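You operate a simulated robot arm through the tools that you are given. There is no shell and no other tool.

Carry out the task below with a simulated robot arm. There is one attempt and no reset: what you move stays moved.

TASK
Tip the rice box into the blue pan's hot water and cook it on setting three.
Fine: empty the box and stand it back; large ring off once the rice has swollen. Set down upright: what you pick out.

It is judged by the outcome, as a careful person would: the job done as asked, and still so three seconds after it is handed in. It fails if anything else is knocked over, pushed out of place, dropped, spilled or broken.

THE ROBOT
A 7-joint arm with a two-finger parallel gripper, fixed in place. Base frame: the origin is on the floor under the middle of its stand, x ahead of it, y to its left, z up. Lengths are in mm, angles in rad, forces in N, time in s.
With the tool pointing down near the work surface it reaches from about 340 to 740 mm from the base axis. Its first joint turns from -2.496 to 2.496 rad. Payload 3 kg.
Tool frame: the origin (TCP) lies between the finger pads and is the grasp point; the fingertips stand 30 mm ahead of it; z points along the fingers, y is the line along which they close. The gripper opens to 94 mm. The fingers are 28 mm wide and 10 mm thick; the gripper's body (50 by 96 mm) begins 55 mm behind the TCP.
Orientation is that of the tool frame in the base frame, as a unit quaternion [w, x, y, z]. With the fingers straight down and closing along the base's y, the tool's x points along the base's -x, its y along +y and its z along -z.

THE INTERFACE
- The arm moves only by the tool drive_tool. Its argument "series" is a list of rows, each a list of 7 numbers: the turn, a rotation vector about the tool's x, y, z in degrees, then the shift along the tool's x, y, z in m, then the opening in per cent of the stroke, from 0 (shut) to 100 (fully open). In form: [[ax, ay, az, x, y, z, grip], ...]. A call has 1 to 20 rows; each row is the pose to reach, as a shift and turn from the pose commanded when the call began, along the tool's axes at that moment. A row lasts 0.2 s, in which the tool goes at most 50 mm and 0.15 rad; a call with a longer step from one row to the next is refused whole, and so is a gripper value outside its range. A pose out of reach is approached as far as the arm can. The call stops where the force on the tool passes 40 N (or 10 N more than at its start, if that is more) or the arm is blocked; 0.2 s more then pass. The fingers move at their own pace (about 45 mm/s each) and stop on an object; they squeeze with about 38 N. The grip force told is the motor's: it shows also when the fingers shut on nothing. Time passes only in rows, and 0.2 s behind the last, so rows that repeat a pose let the fingers close. It gives the time, the measured TCP pose, the force on the tool (base axes), the opening and the grip force at its end, in the units of the frame above (readings bear some noise), with the torque about the TCP (base axes, N m) and any sound that the robot's microphone picked up, and new pictures: "views" is both (left out), scene, wrist or none.
- Cameras (640 x 400 px; columns grow to the right, rows downward): "scene" is fixed at [48.8, -497.9, 1493.5]; the picture's right is [0.47, -0.88, 0.00], its down [-0.43, -0.23, -0.88] and it looks along [0.77, 0.41, -0.48] (base axes); focal length 312 px, centre (320, 200). "wrist" rides on the gripper at [76, 14, -103] in the tool frame; the picture's right is [-0.18, 0.98, 0.00], its down [-0.75, -0.14, -0.64] and it looks along [-0.63, -0.12, 0.77] (tool axes); focal length 243 px, centre (320, 200). There is no depth. A picture from a camera that has moved, and an enlarged one, comes with that camera's place and axes in the base frame and with its lens.
- slide_trunk(by): moves the trunk up (or, below 0, down) by that many mm; the arm rides with it, the base frame stays. It gives what a move gives, with no picture.
- enlarge(camera, box): a new picture of the part [left, top, right, bottom] of that camera's present view, enlarged. The clock stands still meanwhile.
- hand_in(): hands the job in; it is judged then, once.

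Places have to be worked out from the pictures, the camera data and where the tool is seen. Open the gripper and draw the arm clear of the work before you hand the job in, unless the task says otherwise.

The tools are called after "Request:" by a JSON object that holds its "fn" and its "kwargs". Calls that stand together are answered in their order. drive_tool: Moves the arm, as the interface text tells. Its arguments: {"type":"object","properties":{"series":{"type":"array"},"views":{"type":"string","enum":["both","scene","wrist","none"]}},"required":["series"]} The other tools are called the same way: slide_trunk (by) moves the trunk up or down; enlarge (camera, box) takes an enlarged picture of a part of a camera's view; hand_in () hands the job in.

At the start:

```text
t: 0.0
ee_pos: [453.4, -14.7, 1353.4]
tool_rot: [-0.001, 0.0, 1.0, 0.0]
wrist_force: [0.4, 0.1, -0.8]
torque: [0.03, -0.01, 0.0]
finger_gap: 93.8
grip_force: 0.1
trunk travel left (down, up): [-275.0, 115.0]
```

scene: 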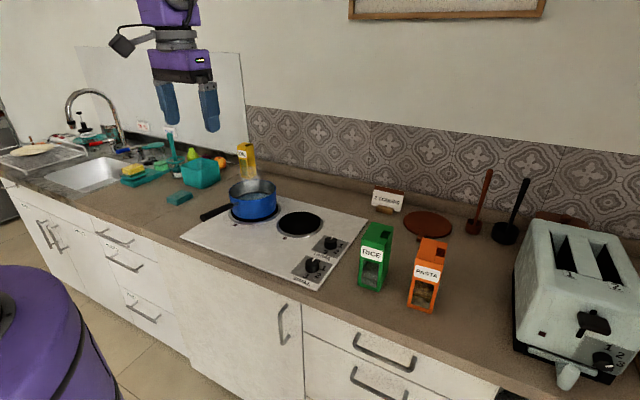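
wrist: 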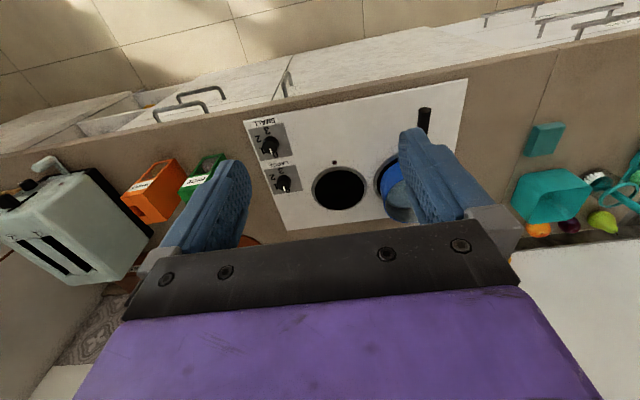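

The pictures show the hob with the blue pan, two knobs, the green RICE box, the orange PASTA box and a little sign. I'll enlarge these areas to read them before moving.

Request:
{"fn": "enlarge", "kwargs": {"camera": "scene", "box": [280, 220, 380, 290]}}

Request:
{"fn": "enlarge", "kwargs": {"camera": "scene", "box": [340, 170, 480, 320]}}

Request:
{"fn": "enlarge", "kwargs": {"camera": "scene", "box": [190, 130, 340, 240]}}

Request:
{"fn": "enlarge", "kwargs": {"camera": "wrist", "box": [230, 80, 470, 240]}}

```text
5.71 times, centred on (330, 255) of scene
camera zoom: at [48.8, -497.9, 1493.5], right [0.47, -0.88, 0.0], down [-0.43, -0.23, -0.88], along [0.77, 0.41, -0.48], focal length 1784 px, centre (263, -114)
```

zoom: 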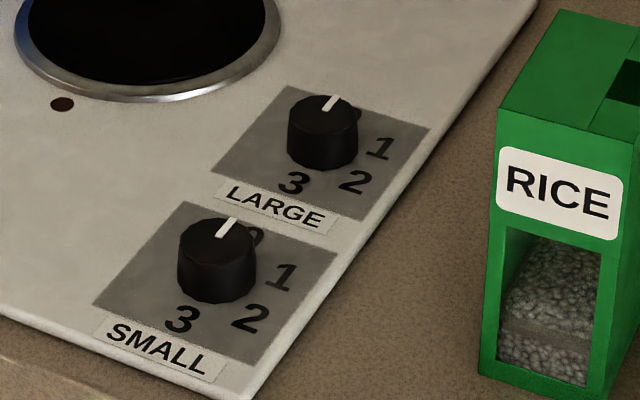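

```text
2.67 times, centred on (410, 245) of scene
camera zoom: at [48.8, -497.9, 1493.5], right [0.47, -0.88, 0.0], down [-0.43, -0.23, -0.88], along [0.77, 0.41, -0.48], focal length 832 px, centre (80, 80)
```

zoom: 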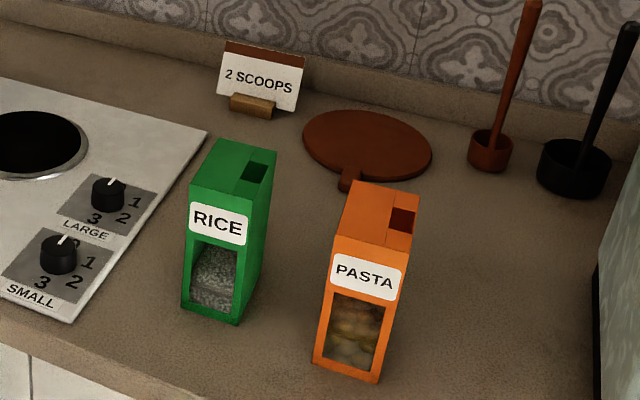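

```text
3.64 times, centred on (265, 185) of scene
camera zoom: at [48.8, -497.9, 1493.5], right [0.47, -0.88, 0.0], down [-0.43, -0.23, -0.88], along [0.77, 0.41, -0.48], focal length 1135 px, centre (520, 254)
```

zoom: 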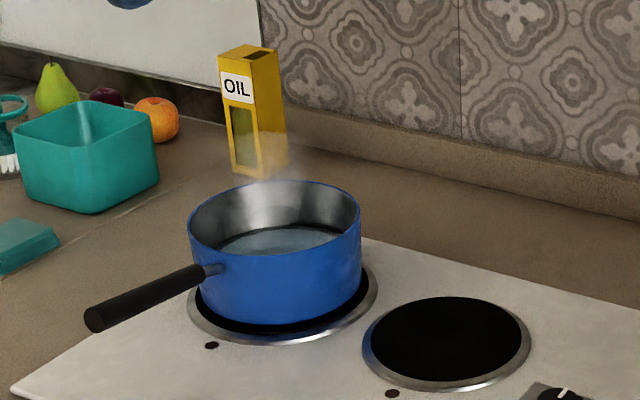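

```text
2.50 times, centred on (350, 160) of wrist
camera zoom: at [376.6, -1.2, 1457.2], right [0.18, 0.98, 0.0], down [0.75, -0.14, 0.64], along [0.63, -0.12, -0.77], focal length 606 px, centre (245, 300)
```

zoom: 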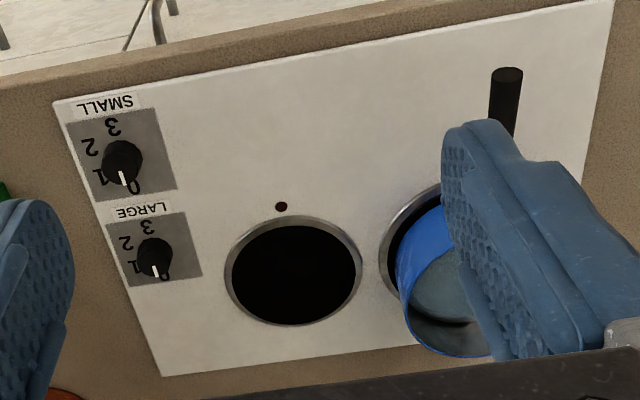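

The LARGE knob looks to be near (736, -167, 930), the pan near (798, 171) and the rice box near (683, -325). I'll move the tool toward the knobs, staying well above the counter, to get a closer view and improve these estimates.

Request:
{"fn": "drive_tool", "kwargs": {"series": [[0, 0, 0, -0.02, -0.03, 0.02, 100], [0, 0, 0, -0.04, -0.06, 0.04, 100], [0, 0, 0, -0.06, -0.09, 0.06, 100], [0, 0, 0, -0.08, -0.12, 0.08, 100], [0, 0, 0, -0.1, -0.15, 0.1, 100], [0, 0, 0, -0.1, -0.15, 0.1, 100]], "views": "both"}}

```text
t: 1.4
ee_pos: [550.2, -165.3, 1255.2]
tool_rot: [-0.001, 0.0, 1.0, 0.002]
wrist_force: [0.1, -0.2, 0.5]
torque: [0.02, 0.01, 0.02]
finger_gap: 93.7
grip_force: 0.0
trunk travel left (down, up): [-275.0, 115.0]
camera wrist: at [474.0, -151.8, 1357.2], right [0.18, 0.98, 0.0], down [0.75, -0.14, 0.64], along [0.63, -0.12, -0.77], focal length 243 px, centre (320, 200)
```

scene: 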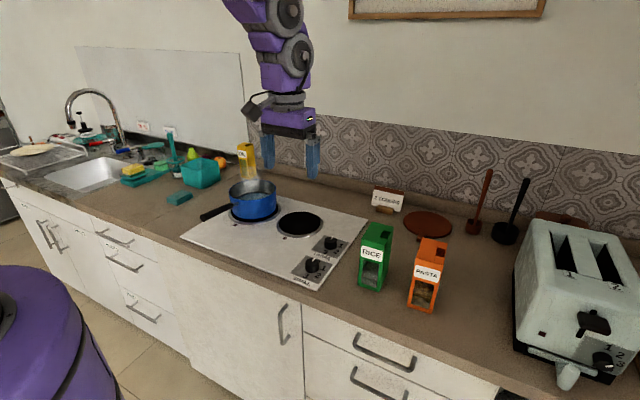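
wrist: 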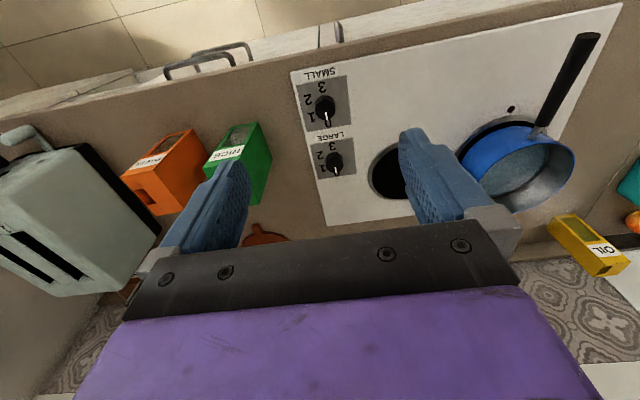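

Request:
{"fn": "enlarge", "kwargs": {"camera": "wrist", "box": [280, 50, 380, 200]}}

Request:
{"fn": "enlarge", "kwargs": {"camera": "wrist", "box": [110, 100, 290, 250]}}

Request:
{"fn": "enlarge", "kwargs": {"camera": "wrist", "box": [440, 20, 640, 220]}}

```text
2.67 times, centred on (330, 125) of wrist
camera zoom: at [474.0, -151.8, 1357.2], right [0.18, 0.98, 0.0], down [0.75, -0.14, 0.64], along [0.63, -0.12, -0.77], focal length 647 px, centre (293, 400)
```

zoom: 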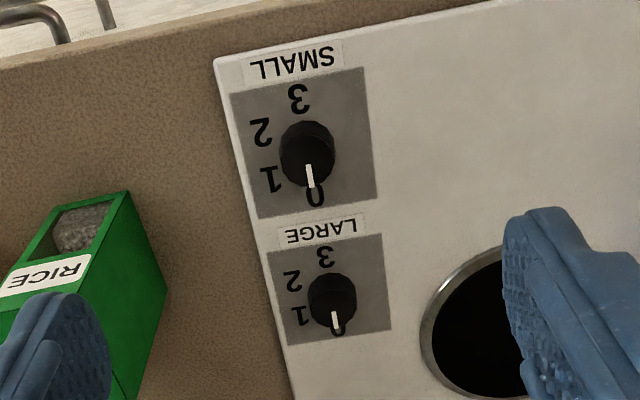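

```text
2.67 times, centred on (200, 175) of wrist
camera zoom: at [474.0, -151.8, 1357.2], right [0.18, 0.98, 0.0], down [0.75, -0.14, 0.64], along [0.63, -0.12, -0.77], focal length 647 px, centre (640, 267)
```

zoom: 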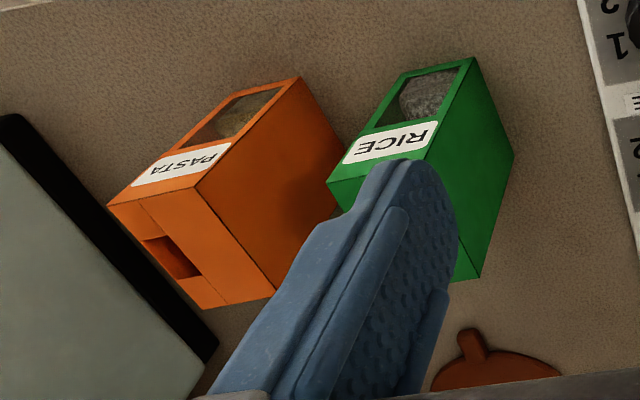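

```text
2.00 times, centred on (540, 120) of wrist
camera zoom: at [474.0, -151.8, 1357.2], right [0.18, 0.98, 0.0], down [0.75, -0.14, 0.64], along [0.63, -0.12, -0.77], focal length 485 px, centre (-120, 360)
```

zoom: 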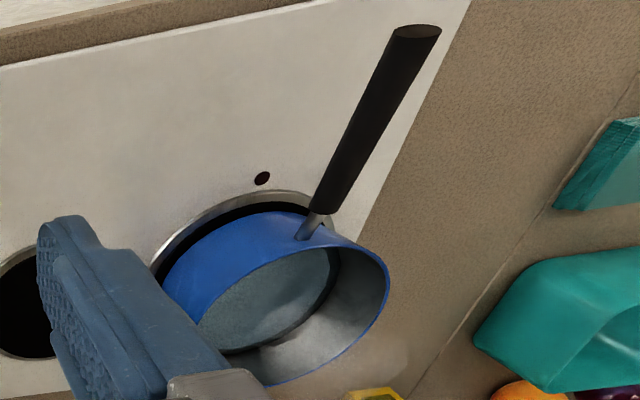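

From two views, the LARGE knob axis is at about (741, -170), with 0, 1, 2 and 3 at 0°, 60°, 120° and 180° clockwise from +x. It is near the edge of reach, so I'll lower the trunk to see how that changes the arm. The fingertips stay well above the counter.

Request:
{"fn": "slide_trunk", "kwargs": {"by": -150}}

```text
t: 3.1
ee_pos: [550.9, -164.1, 1104.7]
tool_rot: [0.001, -0.001, 1.0, 0.0]
wrist_force: [-0.2, 0.2, -0.2]
torque: [0.02, -0.02, -0.04]
finger_gap: 93.9
grip_force: 0.0
trunk travel left (down, up): [-125.0, 265.0]
```

The trunk moved without trouble. I'll test reach straight over the LARGE knob, tool down and still about 100 mm above it.

Request:
{"fn": "drive_tool", "kwargs": {"series": [[0, 0, 0, -0.04, -0.001, 0.0, 100], [0, 0, 0, -0.08, -0.002, 0.0, 100], [0, 0, 0, -0.12, -0.003, 0.01, 100], [0, 0, 0, -0.16, -0.005, 0.02, 100], [0, 0, 0, -0.19, -0.006, 0.03, 100], [0, 0, 0, -0.19, -0.006, 0.03, 100]], "views": "both"}}

```text
t: 4.5
ee_pos: [722.6, -169.6, 1080.7]
tool_rot: [0.0, 0.001, 1.0, 0.0]
wrist_force: [0.5, 0.3, -0.6]
torque: [0.01, -0.02, -0.01]
finger_gap: 94.0
grip_force: 0.2
out of reach, approached as far as the arm can: row 5, 6
trunk travel left (down, up): [-125.0, 265.0]
camera wrist: at [647.4, -154.4, 1183.6], right [0.18, 0.98, 0.0], down [0.75, -0.14, 0.64], along [0.63, -0.12, -0.77], focal length 243 px, centre (320, 200)
```

scene: 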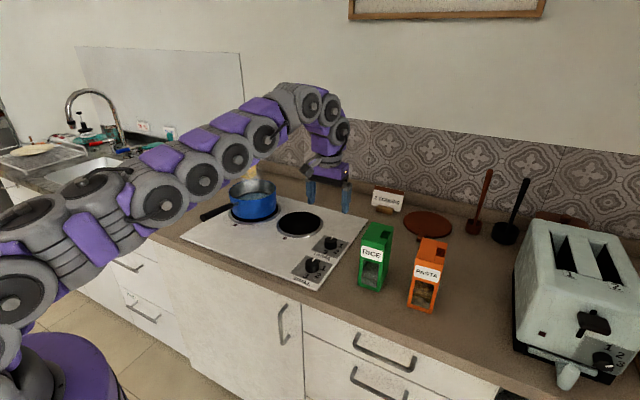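
wrist: 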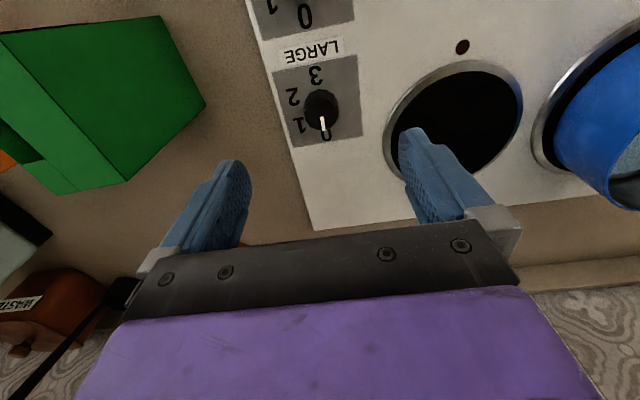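

At this height the arm stops at a radius of about 742 mm. I'll lower the TCP to about z=1000 over the knob and ask for the full 741 mm in x, since reach may improve with a lower wrist.

Request:
{"fn": "drive_tool", "kwargs": {"series": [[0, 0, 0, 0.0, 0, 0.02, 100], [0, 0, 0, 0.0, 0, 0.04, 100], [0, 0, 0, 0.0, 0, 0.06, 100], [0, 0, 0, 0.0, 0, 0.075, 100], [0, 0, 0, 0.0, 0, 0.075, 100]], "views": "wrist"}}

```text
t: 5.8
ee_pos: [719.4, -169.2, 1006.0]
tool_rot: [0.0, 0.001, 1.0, 0.001]
wrist_force: [-0.8, 0.3, 0.2]
torque: [0.0, -0.01, -0.01]
finger_gap: 94.0
grip_force: 0.1
trunk travel left (down, up): [-125.0, 265.0]
camera wrist: at [644.5, -155.1, 1108.2], right [0.18, 0.98, 0.0], down [0.75, -0.14, 0.64], along [0.63, -0.12, -0.77], focal length 243 px, centre (320, 200)
```

wrist: 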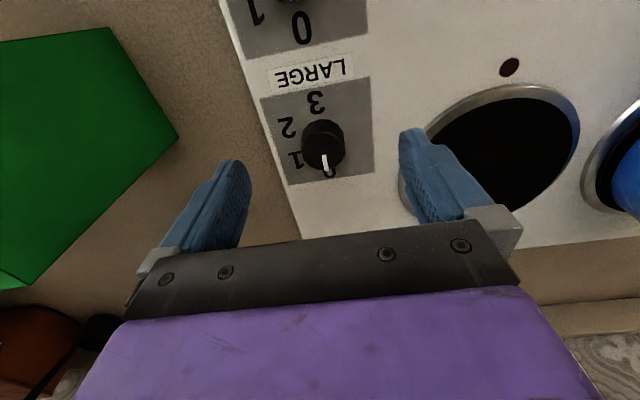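

The view is closer now, so I'll enlarge it to fix the knob's axis and top height accurately.

Request:
{"fn": "enlarge", "kwargs": {"camera": "wrist", "box": [250, 50, 400, 200]}}

Request:
{"fn": "drive_tool", "kwargs": {"series": [[0, 0, 0, -0.02, 0, 0.0, 100], [0, 0, 0, -0.02, 0, 0.0, 100]], "views": "wrist"}}

```text
2.67 times, centred on (325, 125) of wrist
camera zoom: at [644.5, -155.1, 1108.2], right [0.18, 0.98, 0.0], down [0.75, -0.14, 0.64], along [0.63, -0.12, -0.77], focal length 647 px, centre (307, 400)
```

zoom: 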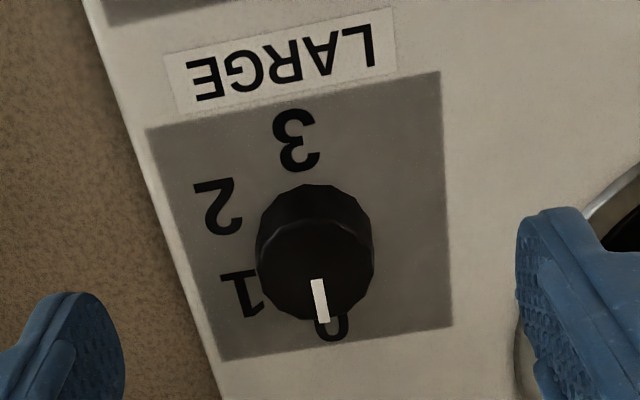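

```text
t: 6.3
ee_pos: [739.8, -170.1, 1007.9]
tool_rot: [-0.001, 0.0, 1.0, 0.001]
wrist_force: [1.1, 0.3, 0.3]
torque: [0.02, 0.02, -0.03]
finger_gap: 94.0
grip_force: 0.0
trunk travel left (down, up): [-125.0, 265.0]
camera wrist: at [664.2, -156.4, 1110.5], right [0.18, 0.98, 0.0], down [0.75, -0.14, 0.64], along [0.63, -0.12, -0.77], focal length 243 px, centre (320, 200)
```

wrist: 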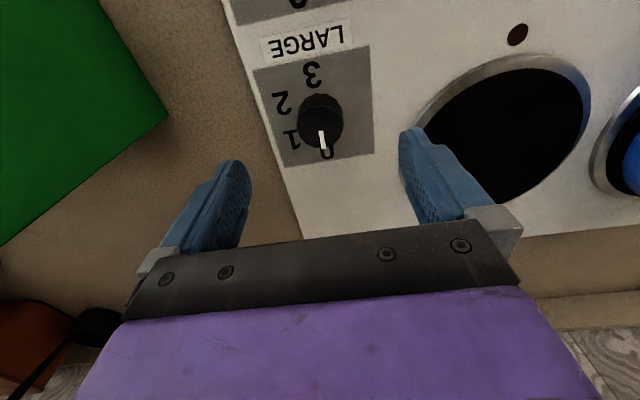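

The arm reached (740, -170, 1008), so the LARGE knob is workable; its axis is at (740, -170) and its top at about z=929. Next I'll back off and up to look at the rice box from above, since the pour comes first.

Request:
{"fn": "drive_tool", "kwargs": {"series": [[0, 0, 0, 0.03, 0, -0.038, 100], [0, 0, 0, 0.06, 0, -0.076, 100], [0, 0, 0, 0.085, -0.018, -0.11, 100], [0, 0, 0, 0.11, -0.05, -0.135, 100], [0, 0, 0, 0.135, -0.085, -0.155, 100], [0, 0, 0, 0.158, -0.122, -0.175, 100], [0, 0, 0, 0.18, -0.16, -0.192, 100], [0, 0, 0, 0.18, -0.16, -0.192, 100]], "views": "both"}}

Request:
{"fn": "enlarge", "kwargs": {"camera": "wrist", "box": [230, 50, 430, 230]}}

```text
t: 8.2
ee_pos: [561.7, -328.8, 1198.4]
tool_rot: [-0.001, 0.0, 1.0, 0.0]
wrist_force: [0.5, 0.5, 0.5]
torque: [-0.04, 0.02, -0.01]
finger_gap: 94.1
grip_force: 0.0
trunk travel left (down, up): [-125.0, 265.0]
camera wrist: at [486.0, -314.5, 1300.7], right [0.18, 0.98, 0.0], down [0.75, -0.14, 0.64], along [0.63, -0.12, -0.77], focal length 243 px, centre (320, 200)
```

scene: 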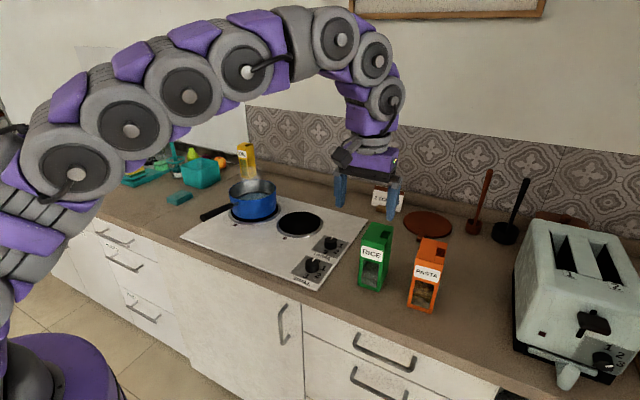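
wrist: 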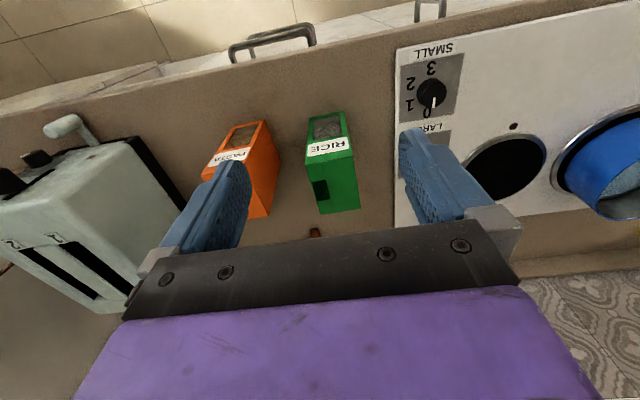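

```text
2.22 times, centred on (330, 140) of wrist
camera zoom: at [486.0, -314.5, 1300.7], right [0.18, 0.98, 0.0], down [0.75, -0.14, 0.64], along [0.63, -0.12, -0.77], focal length 539 px, centre (298, 333)
```

zoom: 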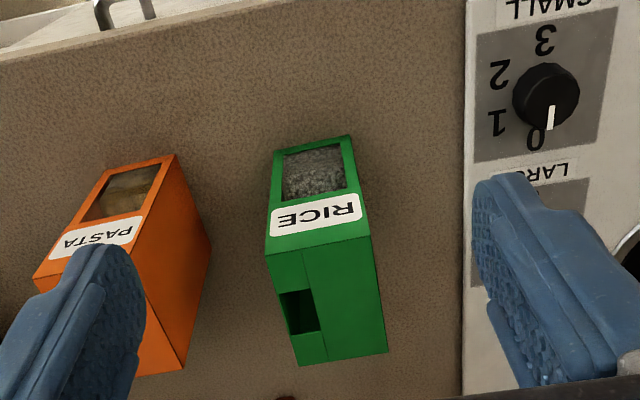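

This gives a clear top view of the rice box: x 632 to 718, y -359 to -303, top at about z=1050, with the spout hole on its right (−y) edge and the pasta box starting at y≈-430. I'll pitch the tool forward to about 20° below horizontal in front of the box, above its top, ready for a side grasp.

Request:
{"fn": "drive_tool", "kwargs": {"series": [[0, -7.78, 0, 0.0, 0, 0.01, 100], [0, -15.56, 0, 0.002, 0, 0.02, 100], [0, -23.3, 0, 0.004, -0.001, 0.03, 100], [0, -31.1, 0, 0.006, -0.001, 0.04, 100], [0, -38.9, 0, 0.008, -0.001, 0.05, 100], [0, -46.7, 0, 0.01, -0.001, 0.06, 100], [0, -54.4, 0, 0.012, -0.001, 0.07, 100], [0, -62.2, 0, 0.012, -0.001, 0.08, 100], [0, -70, 0, 0.012, -0.001, 0.09, 100], [0, -70, 0, 0.012, -0.001, 0.09, 100]], "views": "both"}}

```text
t: 10.3
ee_pos: [548.5, -316.7, 1116.0]
tool_rot: [0.518, -0.014, 0.855, 0.024]
wrist_force: [-0.4, 0.0, -0.1]
torque: [-0.01, 0.01, 0.03]
finger_gap: 94.3
grip_force: 0.0
out of reach, approached as far as the arm can: row 8, 9
trunk travel left (down, up): [-125.0, 265.0]
camera wrist: at [422.4, -307.5, 1097.5], right [0.04, 0.98, 0.19], down [-0.21, -0.18, 0.96], along [0.98, -0.08, 0.2], focal length 243 px, centre (320, 200)
```

scene: 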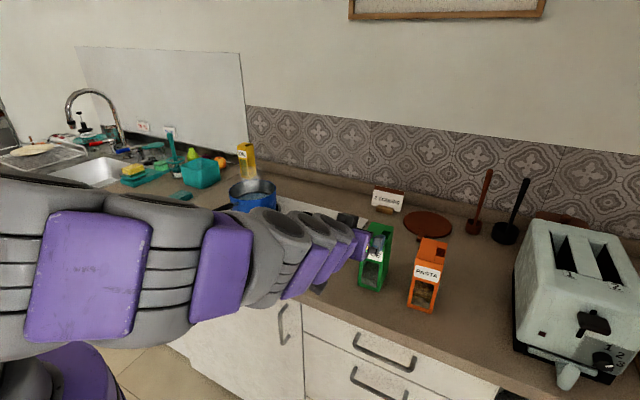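
wrist: 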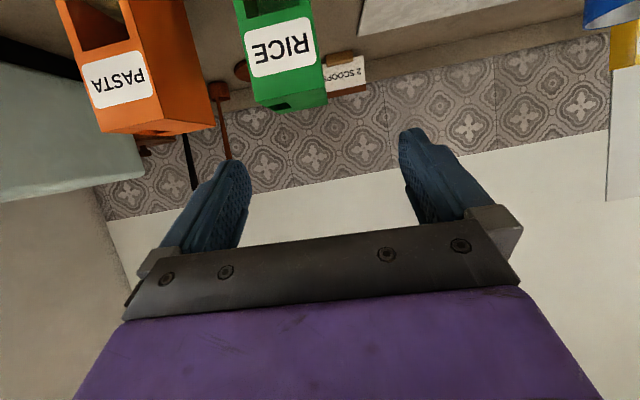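

Rows 8 and 9 were out of reach, so the tool is at about 27° below horizontal, yawed 3.6° and slightly rolled. I'll move forward and down to just in front of the box, correcting the yaw and roll, to see whether that pose can be reached.

Request:
{"fn": "drive_tool", "kwargs": {"series": [[1.0, -0.8, -0.1, 0.0168, -0.0059, 0.0222, 100], [2.0, -1.6, -0.2, 0.0337, -0.0117, 0.0445, 100], [3.0, -2.5, -0.27, 0.0505, -0.0176, 0.0667, 100], [3.0, -2.5, -0.27, 0.0505, -0.0176, 0.0667, 100]], "views": "both"}}

```text
t: 11.3
ee_pos: [596.0, -348.7, 1039.4]
tool_rot: [0.591, 0.012, 0.806, -0.02]
wrist_force: [-0.6, 1.4, 0.7]
torque: [0.02, 0.0, -0.02]
finger_gap: 93.9
grip_force: 0.1
out of reach, approached as far as the arm can: row 1
trunk travel left (down, up): [-125.0, 265.0]
camera wrist: at [474.9, -331.5, 997.1], right [0.1, 0.98, 0.16], down [-0.39, -0.11, 0.91], along [0.92, -0.15, 0.37], focal length 243 px, centre (320, 200)
```

scene: 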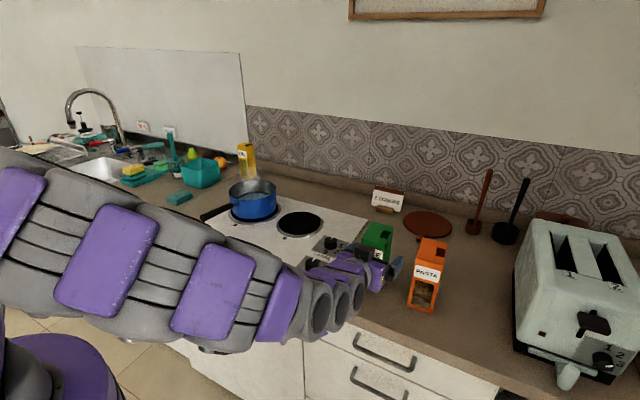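
wrist: 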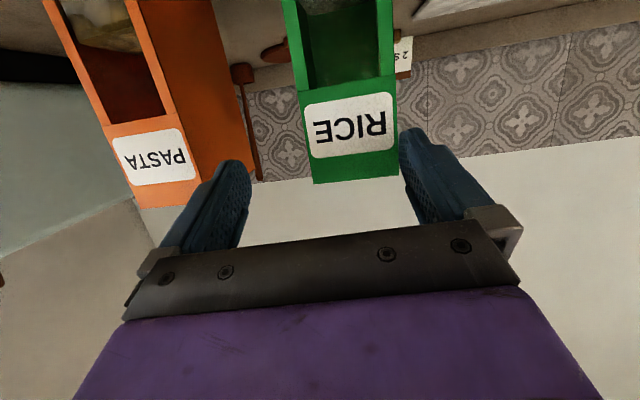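

The commanded pose was reached: TCP (596, -349, 1039), 17° below horizontal, yaw about -3°. I'll shift to y=-330.5 and z=1000, set yaw near +1° and pitch to 20°, still about 18 mm short of the box front.

Request:
{"fn": "drive_tool", "kwargs": {"series": [[-1.4, 0.8, 0, 0.0136, 0.0061, 0.0, 100], [-2.7, 1.7, 0, 0.0272, 0.0123, 0.0, 100], [-4.0, 2.5, -0.1, 0.0408, 0.0184, 0.0005, 100], [-4.0, 2.5, -0.1, 0.0408, 0.0184, 0.0005, 100]], "views": "both"}}

```text
t: 12.3
ee_pos: [582.1, -329.5, 998.1]
tool_rot: [0.574, -0.007, 0.819, 0.005]
wrist_force: [-0.7, -0.3, -0.2]
torque: [-0.01, 0.01, 0.01]
finger_gap: 94.0
grip_force: 0.0
trunk travel left (down, up): [-125.0, 265.0]
camera wrist: at [460.8, -317.2, 961.1], right [0.04, 0.98, 0.17], down [-0.34, -0.15, 0.93], along [0.94, -0.1, 0.33], focal length 243 px, centre (320, 200)
```

scene: 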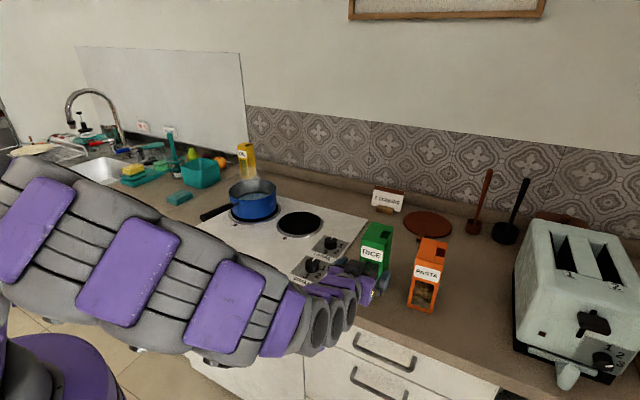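
wrist: 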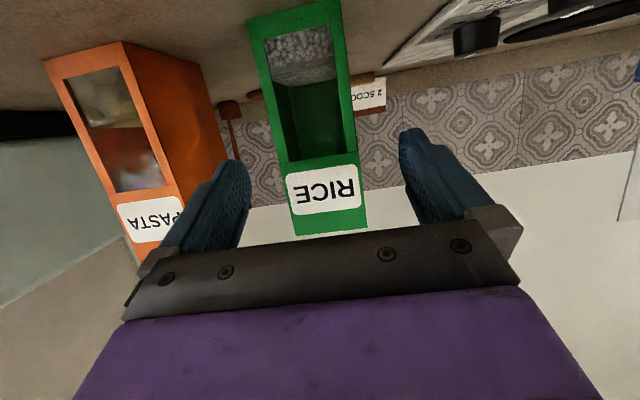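

The tool is now square to the box: yaw about 1°, 20° below horizontal, with clear gaps on both sides. I'll slide forward to x≈665 so the fingers straddle the box, without closing yet.

Request:
{"fn": "drive_tool", "kwargs": {"series": [[0, 0, 0, -0.0076, -0.0006, 0.0193, 100], [0, 0, 0, -0.0151, -0.0012, 0.0386, 100], [0, 0, 0, -0.0226, -0.0018, 0.058, 100], [0, 0, 0, -0.0302, -0.0024, 0.0773, 100], [0, 0, 0, -0.0302, -0.0024, 0.0773, 100]], "views": "both"}}

```text
t: 13.6
ee_pos: [665.0, -330.0, 1000.1]
tool_rot: [0.574, -0.007, 0.819, 0.006]
wrist_force: [1.1, 0.5, 0.0]
torque: [0.0, -0.02, 0.0]
finger_gap: 93.9
grip_force: 0.1
trunk travel left (down, up): [-125.0, 265.0]
camera wrist: at [543.5, -318.3, 963.7], right [0.04, 0.98, 0.17], down [-0.34, -0.15, 0.93], along [0.94, -0.1, 0.33], focal length 243 px, centre (320, 200)
```

scene: 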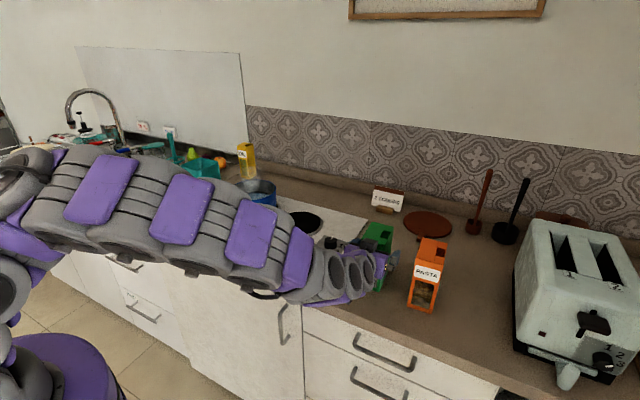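
wrist: 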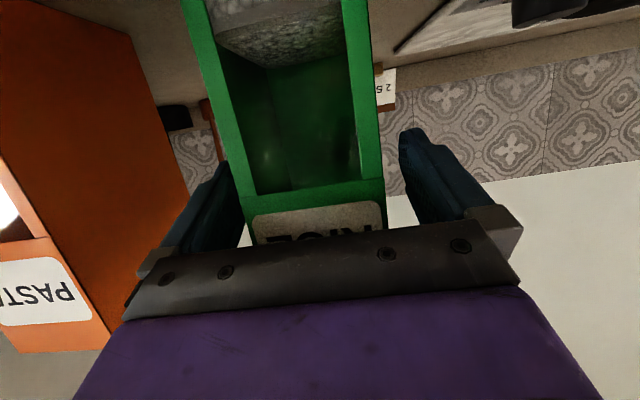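

The fingers straddle the box with no contact force. Now I'll close on it.

Request:
{"fn": "drive_tool", "kwargs": {"series": [[0, 0, 0, 0, 0, 0, 60], [0, 0, 0, 0, 0, 0, 40], [0, 0, 0, 0, 0, 0, 20], [0, 0, 0, 0, 0, 0, 10], [0, 0, 0, 0, 0, 0, 10], [0, 0, 0, 0, 0, 0, 10]], "views": "both"}}

```text
t: 14.9
ee_pos: [665.7, -330.4, 998.8]
tool_rot: [0.574, -0.008, 0.819, 0.006]
wrist_force: [0.2, 0.8, 0.3]
torque: [0.07, -0.05, 0.05]
finger_gap: 61.2
grip_force: 38.3
trunk travel left (down, up): [-125.0, 265.0]
camera wrist: at [543.4, -318.2, 963.7], right [0.04, 0.98, 0.17], down [-0.34, -0.15, 0.93], along [0.94, -0.1, 0.33], focal length 243 px, centre (320, 200)
```

scene: 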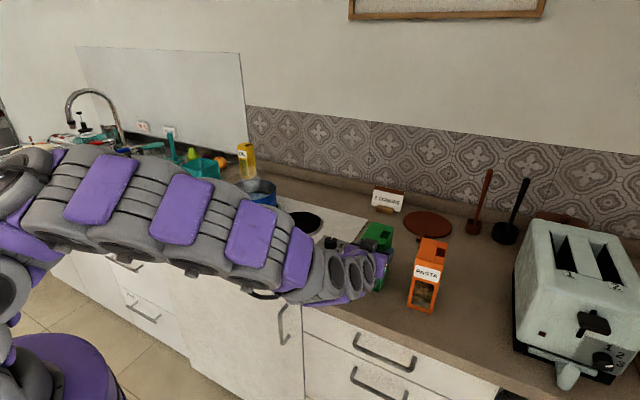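
wrist: 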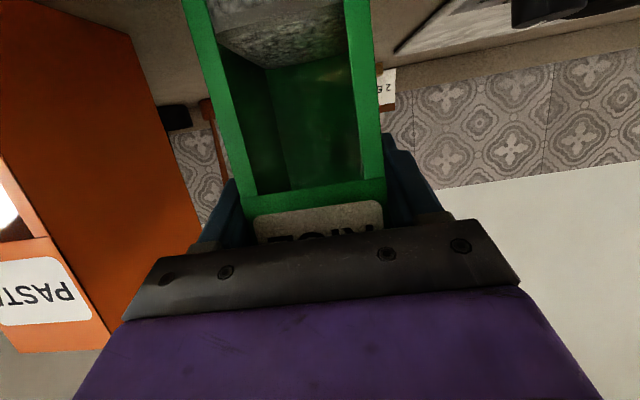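

The fingers hold the box at a 61 mm gap with a firm 38 N squeeze. I'll lift straight up slowly and check that it comes cleanly.

Request:
{"fn": "drive_tool", "kwargs": {"series": [[0, 0, 0, -0.0094, 0, -0.0034, 10], [0, 0, 0, -0.0282, 0, -0.0103, 10], [0, 0, 0, -0.0564, 0, -0.0205, 10], [0, 0, 0, -0.0846, 0, -0.0308, 10], [0, 0, 0, -0.1128, 0, -0.041, 10], [0, 0, 0, -0.1128, 0, -0.041, 10]], "views": "both"}}

```text
t: 16.4
ee_pos: [666.9, -330.1, 1121.2]
tool_rot: [0.573, -0.007, 0.819, 0.005]
wrist_force: [0.6, -0.5, -1.2]
torque: [0.0, 0.03, 0.01]
finger_gap: 61.4
grip_force: 38.2
trunk travel left (down, up): [-125.0, 265.0]
camera wrist: at [544.1, -317.9, 1084.9], right [0.04, 0.98, 0.17], down [-0.34, -0.15, 0.93], along [0.94, -0.1, 0.33], focal length 243 px, centre (320, 200)
```

scene: 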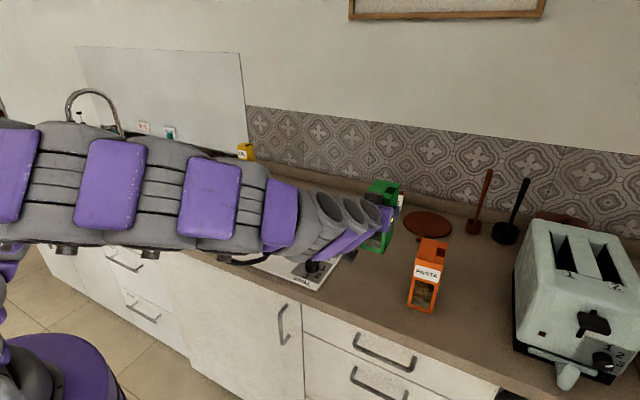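
wrist: 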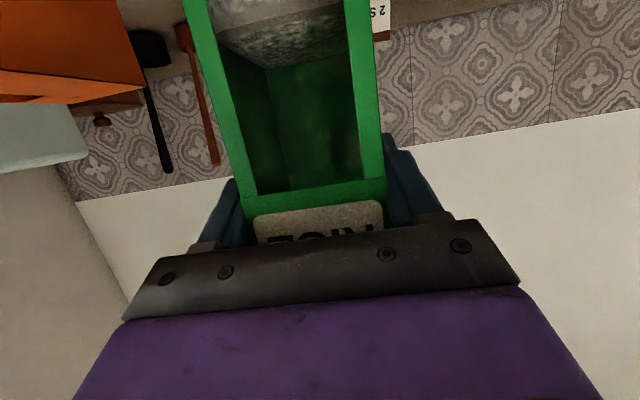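

The box is lifted level, with the rice still settled in the bottom. I'll carry it across at this height, keeping its underside about 30 mm above the pan rim, to the left part of the pan at about (786, 215, 1130).

Request:
{"fn": "drive_tool", "kwargs": {"series": [[0, 0, 0, -0.004, 0.0418, 0.009, 10], [0, 0, 0, -0.008, 0.0835, 0.0181, 10], [0, 0, 0, -0.012, 0.1253, 0.0271, 10], [0, 0, 0, -0.0161, 0.167, 0.0362, 10], [0, 0, 0, -0.0201, 0.2088, 0.0452, 10], [0, 0, 0, -0.0241, 0.2506, 0.0543, 10], [0, 0, 0, -0.0281, 0.2923, 0.0633, 10], [0, 0, 0, -0.0321, 0.3341, 0.0724, 10], [0, 0, 0, -0.0361, 0.3759, 0.0814, 10], [0, 0, 0, -0.0402, 0.4176, 0.0905, 10], [0, 0, 0, -0.0442, 0.4594, 0.0995, 10], [0, 0, 0, -0.0482, 0.5011, 0.1086, 10], [0, 0, 0, -0.0522, 0.5429, 0.1176, 10], [0, 0, 0, -0.0522, 0.5429, 0.1176, 10]], "views": "both"}}

```text
t: 19.4
ee_pos: [852.9, 101.8, 1127.1]
tool_rot: [0.572, -0.009, 0.82, 0.004]
wrist_force: [0.0, -0.2, -1.0]
torque: [0.05, -0.02, 0.0]
finger_gap: 61.4
grip_force: 38.3
out of reach, approached as far as the arm can: row 3, 4, 5, 6, 7, 8, 9, 10, 11, 12, 13, 14
trunk travel left (down, up): [-125.0, 265.0]
camera wrist: at [730.1, 113.2, 1090.5], right [0.04, 0.98, 0.17], down [-0.34, -0.15, 0.93], along [0.94, -0.1, 0.33], focal length 243 px, centre (320, 200)
```

scene: 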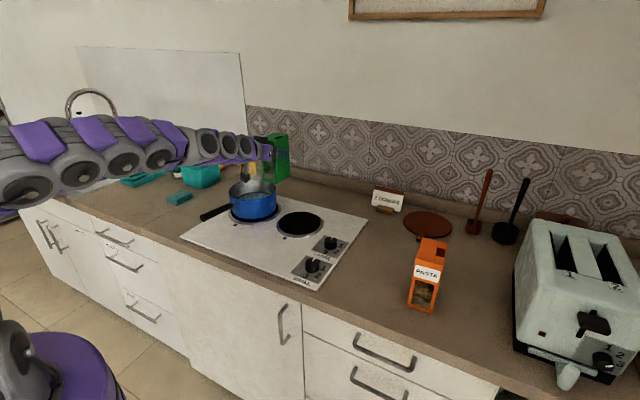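
wrist: 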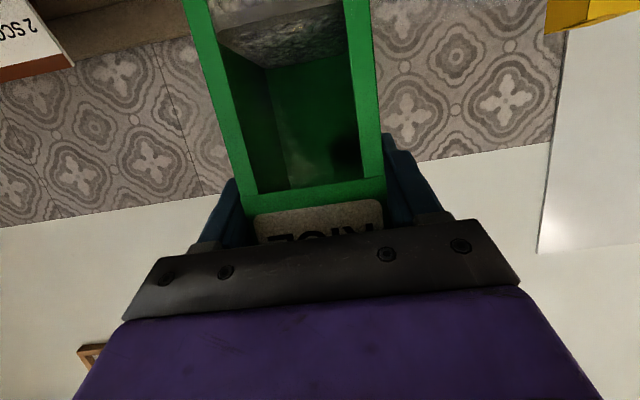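

The arm could not follow that line and stopped short at (853, 102, 1127), with its elbow swung out to the left; the box is still level and firmly held. I'll move toward the pour position in smaller steps from here and see if it follows.

Request:
{"fn": "drive_tool", "kwargs": {"series": [[0, 0, 0, 0.0056, 0.0285, -0.0153, 10], [0, 0, 0, 0.0112, 0.057, -0.0306, 10], [0, 0, 0, 0.0167, 0.0856, -0.0458, 10], [0, 0, 0, 0.0223, 0.1141, -0.0611, 10], [0, 0, 0, 0.0223, 0.1141, -0.0611, 10]], "views": "both"}}

```text
t: 20.6
ee_pos: [847.2, 104.4, 1118.1]
tool_rot: [0.56, -0.01, 0.828, 0.007]
wrist_force: [0.3, -0.5, -0.3]
torque: [0.0, 0.05, 0.03]
finger_gap: 61.3
grip_force: 37.7
out of reach, approached as far as the arm can: row 1, 2, 3, 4, 5
trunk travel left (down, up): [-125.0, 265.0]
camera wrist: at [724.0, 115.5, 1086.3], right [0.04, 0.98, 0.17], down [-0.31, -0.15, 0.94], along [0.95, -0.1, 0.3], focal length 243 px, centre (320, 200)
```

scene: 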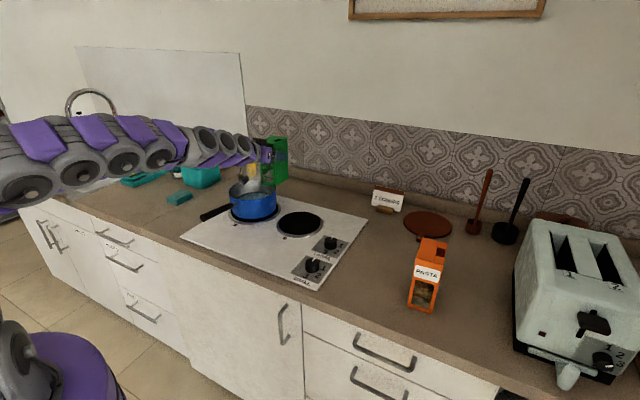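
wrist: 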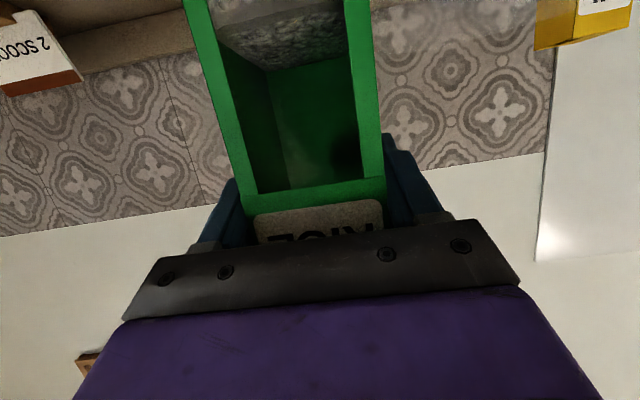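

The arm seems held by a wrist limit, because straight sideways moves with fixed yaw don't suit it. A swing about the base axis (joint 1, with yaw following) should always work. I'll retreat to radius ~744 at a matching yaw (about +21°), box kept level, and check.

Request:
{"fn": "drive_tool", "kwargs": {"series": [[-3.1, 0, -1.24, 0.0064, -0.0299, -0.0174, 10], [-6.2, 0, -2.48, 0.0128, -0.0598, -0.0348, 10], [-9.3, 0, -3.72, 0.0193, -0.0897, -0.0522, 10], [-12.4, 0, -4.95, 0.0257, -0.1195, -0.0696, 10], [-15.5, 0, -6.19, 0.0321, -0.1494, -0.087, 10], [-18.55, 0, -7.43, 0.0385, -0.1793, -0.1044, 10], [-18.55, 0, -7.43, 0.0385, -0.1793, -0.1044, 10], [-18.55, 0, -7.43, 0.0385, -0.1793, -0.1044, 10]], "views": "both"}}

```text
t: 22.4
ee_pos: [737.6, -77.0, 1119.3]
tool_rot: [0.563, -0.153, 0.806, 0.1]
wrist_force: [1.1, -0.3, -1.3]
torque: [-0.03, 0.01, -0.02]
finger_gap: 61.3
grip_force: 38.2
out of reach, approached as far as the arm can: row 1, 2, 3
trunk travel left (down, up): [-125.0, 265.0]
camera wrist: at [618.1, -108.5, 1081.7], right [-0.29, 0.94, 0.16], down [-0.27, -0.25, 0.93], along [0.92, 0.23, 0.33], focal length 243 px, centre (320, 200)
```

scene: 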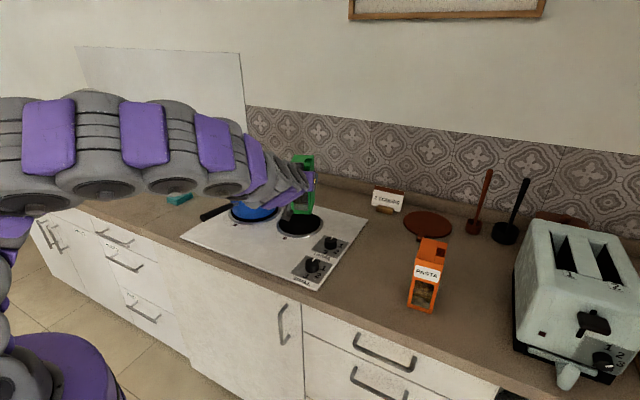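
wrist: 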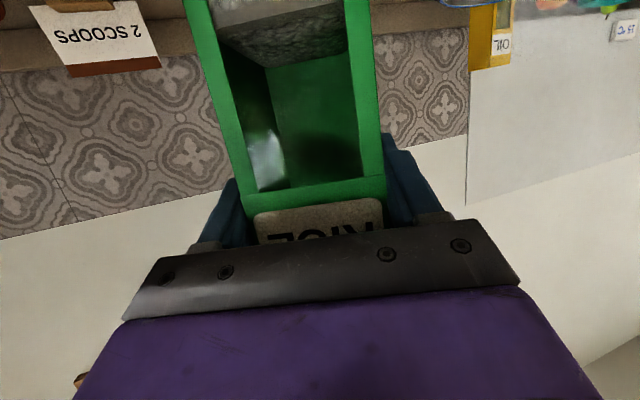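

That worked: TCP (738, -77, 1119), yaw 21°, box level. I'll continue as an arc about the base axis to about (718, 185, 1119) with yaw 41°.

Request:
{"fn": "drive_tool", "kwargs": {"series": [[-3.19, -0.04, -1.18, -0.0069, 0.0398, 0.0175, 10], [-6.38, -0.07, -2.35, -0.013, 0.0806, 0.0327, 10], [-9.57, -0.11, -3.53, -0.0183, 0.1223, 0.0457, 10], [-12.76, -0.15, -4.71, -0.0227, 0.1648, 0.0563, 10], [-15.95, -0.19, -5.88, -0.0263, 0.2079, 0.0645, 10], [-19.14, -0.22, -7.06, -0.0289, 0.2514, 0.0703, 10], [-19.14, -0.22, -7.06, -0.0289, 0.2514, 0.0703, 10]], "views": "both"}}

```text
t: 23.9
ee_pos: [718.5, 184.9, 1117.5]
tool_rot: [0.537, -0.293, 0.766, 0.198]
wrist_force: [0.0, 0.3, -1.1]
torque: [-0.02, -0.01, 0.01]
finger_gap: 61.3
grip_force: 37.5
trunk travel left (down, up): [-125.0, 265.0]
camera wrist: at [617.5, 113.8, 1082.1], right [-0.6, 0.78, 0.16], down [-0.17, -0.32, 0.93], along [0.78, 0.54, 0.33], focal length 243 px, centre (320, 200)
```

scene: 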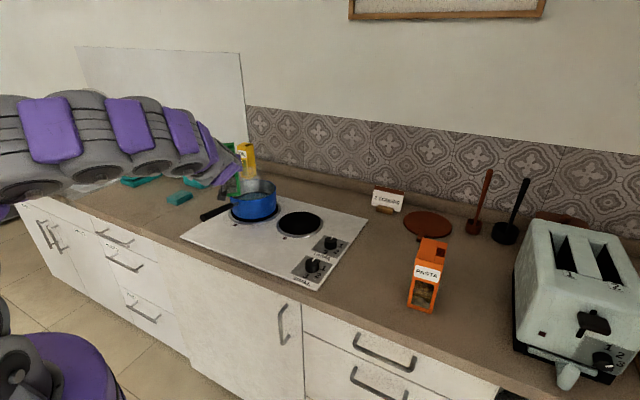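
wrist: 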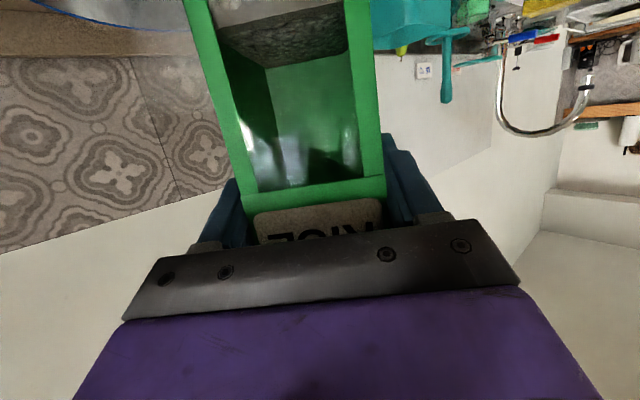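

The arc worked cleanly, and the pan is visible again. I'll zoom in on the pan and box to check their relative position before tipping.

Request:
{"fn": "enlarge", "kwargs": {"camera": "scene", "box": [190, 130, 320, 230]}}

```text
4.00 times, centred on (255, 180) of scene
camera zoom: at [48.8, -497.9, 1493.5], right [0.47, -0.88, 0.0], down [-0.43, -0.23, -0.88], along [0.77, 0.41, -0.48], focal length 1248 px, centre (580, 280)
```

zoom: 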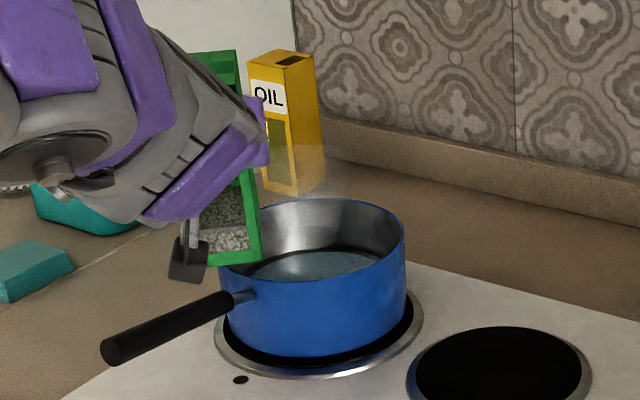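

The box is just left of the pan, whose centre is near (797, 167) with its rim at about z=998. I'll move the TCP to (757, 196) and tip the box 50° toward the pan, which should be below the angle where rice would run out.

Request:
{"fn": "drive_tool", "kwargs": {"series": [[-2.46, 0, 6.7, -0.0018, -0.0025, 0.0049, 10], [-4.93, 0, 13.4, -0.0036, -0.0049, 0.0099, 10], [-7.39, 0, 20.1, -0.0054, -0.0074, 0.0148, 10], [-9.86, 0, 26.8, -0.0071, -0.0099, 0.0197, 10], [-12.3, 0, 33.5, -0.0089, -0.0124, 0.0246, 10], [-14.8, 0, 40.2, -0.0107, -0.0148, 0.0296, 10], [-17.25, -0.1, 46.9, -0.0125, -0.0173, 0.0345, 10], [-17.25, -0.1, 46.9, -0.0125, -0.0173, 0.0345, 10]], "views": "both"}}

Request:
{"fn": "enlarge", "kwargs": {"camera": "scene", "box": [190, 110, 320, 230]}}

```text
t: 25.8
ee_pos: [759.0, 196.4, 1116.4]
tool_rot: [0.366, -0.04, 0.781, 0.504]
wrist_force: [-0.7, 0.2, -1.3]
torque: [-0.03, -0.01, -0.01]
finger_gap: 61.4
grip_force: 38.5
trunk travel left (down, up): [-125.0, 265.0]
camera wrist: at [642.5, 142.9, 1103.6], right [-0.29, 0.42, 0.86], down [0.27, -0.82, 0.5], along [0.92, 0.38, 0.12], focal length 243 px, centre (320, 200)
```

scene: 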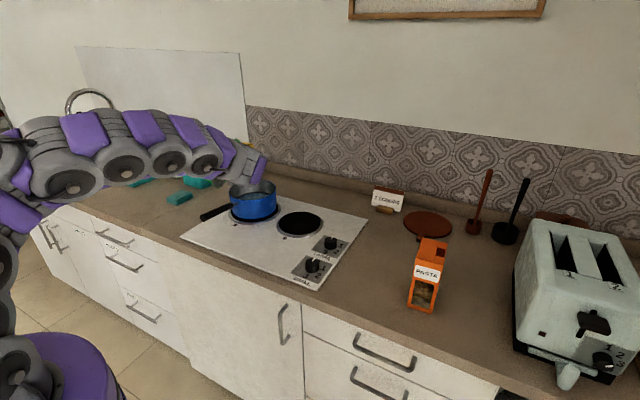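
wrist: 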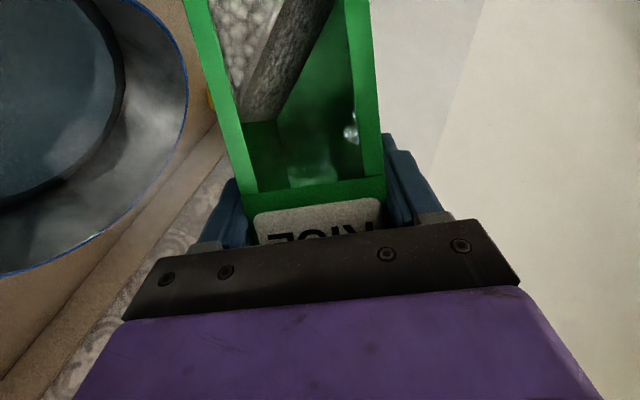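

```text
3.33 times, centred on (255, 170) of scene
camera zoom: at [48.8, -497.9, 1493.5], right [0.47, -0.88, 0.0], down [-0.43, -0.23, -0.88], along [0.77, 0.41, -0.48], focal length 1040 px, centre (537, 300)
```

zoom: 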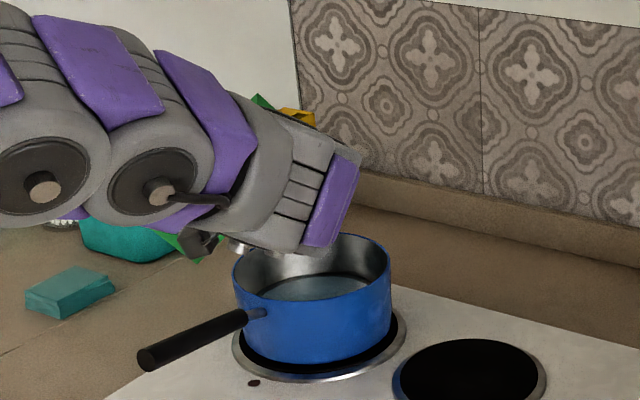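

At 50° the rice lies level inside, nothing has come out, and the wrist view confirms the pan is right under the box's lower side. I'll continue to 80° while lowering to about z=1090, with the spout over the pan.

Request:
{"fn": "drive_tool", "kwargs": {"series": [[-2.6, 0, 7.0, 0.004, -0.0049, 0.0015, 10], [-5.2, 0, 14.05, 0.008, -0.0099, 0.0029, 10], [-7.8, 0, 21.1, 0.0119, -0.0148, 0.0044, 10], [-10.37, 0, 28.1, 0.0159, -0.0197, 0.0058, 10], [-10.37, 0, 28.1, 0.0159, -0.0197, 0.0058, 10]], "views": "both"}}

```text
t: 26.9
ee_pos: [758.4, 197.4, 1090.4]
tool_rot: [0.228, 0.117, 0.719, 0.646]
wrist_force: [0.4, 0.1, -1.1]
torque: [-0.04, -0.01, 0.01]
finger_gap: 61.6
grip_force: 37.6
trunk travel left (down, up): [-125.0, 265.0]
camera wrist: at [641.5, 144.4, 1097.4], right [0.04, 0.05, 1.0], down [0.36, -0.93, 0.03], along [0.93, 0.36, -0.05], focal length 243 px, centre (320, 200)
```

scene: 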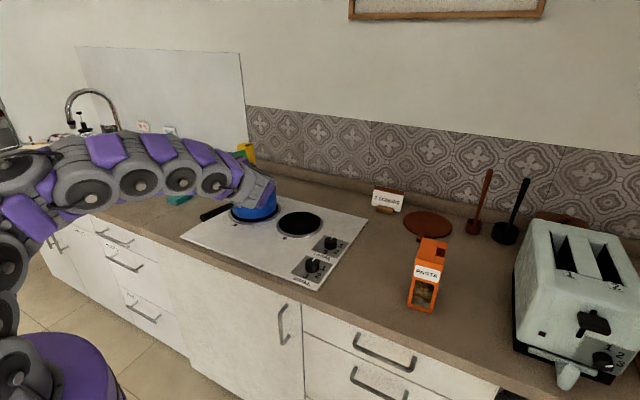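
wrist: 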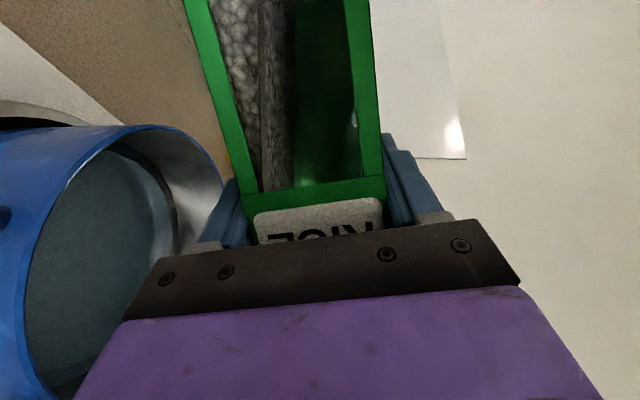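

The box is at 80°, the rice lies along the lower wall and the spout sits right over the pan's middle, at about (801, 165). I'll tip further to 105° in small steps so the rice starts to run.

Request:
{"fn": "drive_tool", "kwargs": {"series": [[-2.16, 0, 5.85, 0, 0, 0, 10], [-4.32, 0, 11.7, 0, 0, 0, 10], [-6.48, 0, 17.55, 0, 0, 0, 10], [-8.64, 0, 23.4, 0, 0, 0, 10], [-8.64, 0, 23.4, 0, 0, 0, 10], [-8.64, 0, 23.4, 0, 0, 0, 10]], "views": "both"}}

Request:
{"fn": "enlarge", "kwargs": {"camera": "scene", "box": [190, 110, 320, 230]}}

```text
t: 28.4
ee_pos: [757.9, 194.5, 1090.6]
tool_rot: [0.1, 0.244, 0.631, 0.73]
wrist_force: [-0.6, 0.2, -1.7]
torque: [-0.02, -0.02, 0.0]
finger_gap: 61.2
grip_force: 37.7
trunk travel left (down, up): [-125.0, 265.0]
camera wrist: at [645.9, 138.6, 1113.0], right [0.32, -0.27, 0.91], down [0.32, -0.88, -0.37], along [0.89, 0.4, -0.19], focal length 243 px, centre (320, 200)
```

scene: 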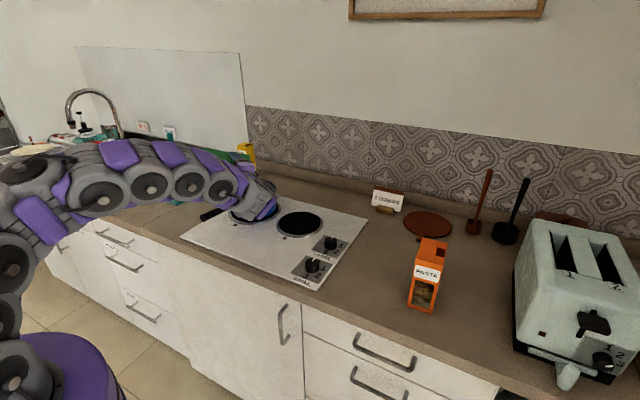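
wrist: 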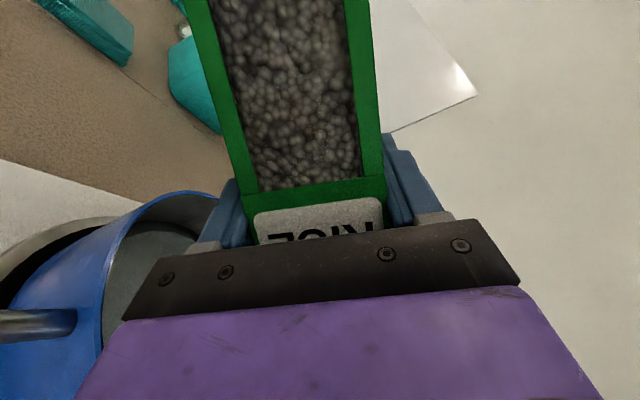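

```text
3.33 times, centred on (255, 170) of scene
camera zoom: at [48.8, -497.9, 1493.5], right [0.47, -0.88, 0.0], down [-0.43, -0.23, -0.88], along [0.77, 0.41, -0.48], focal length 1040 px, centre (537, 300)
```

zoom: 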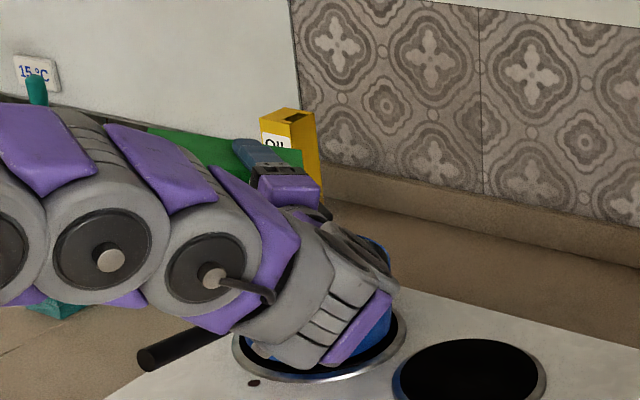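

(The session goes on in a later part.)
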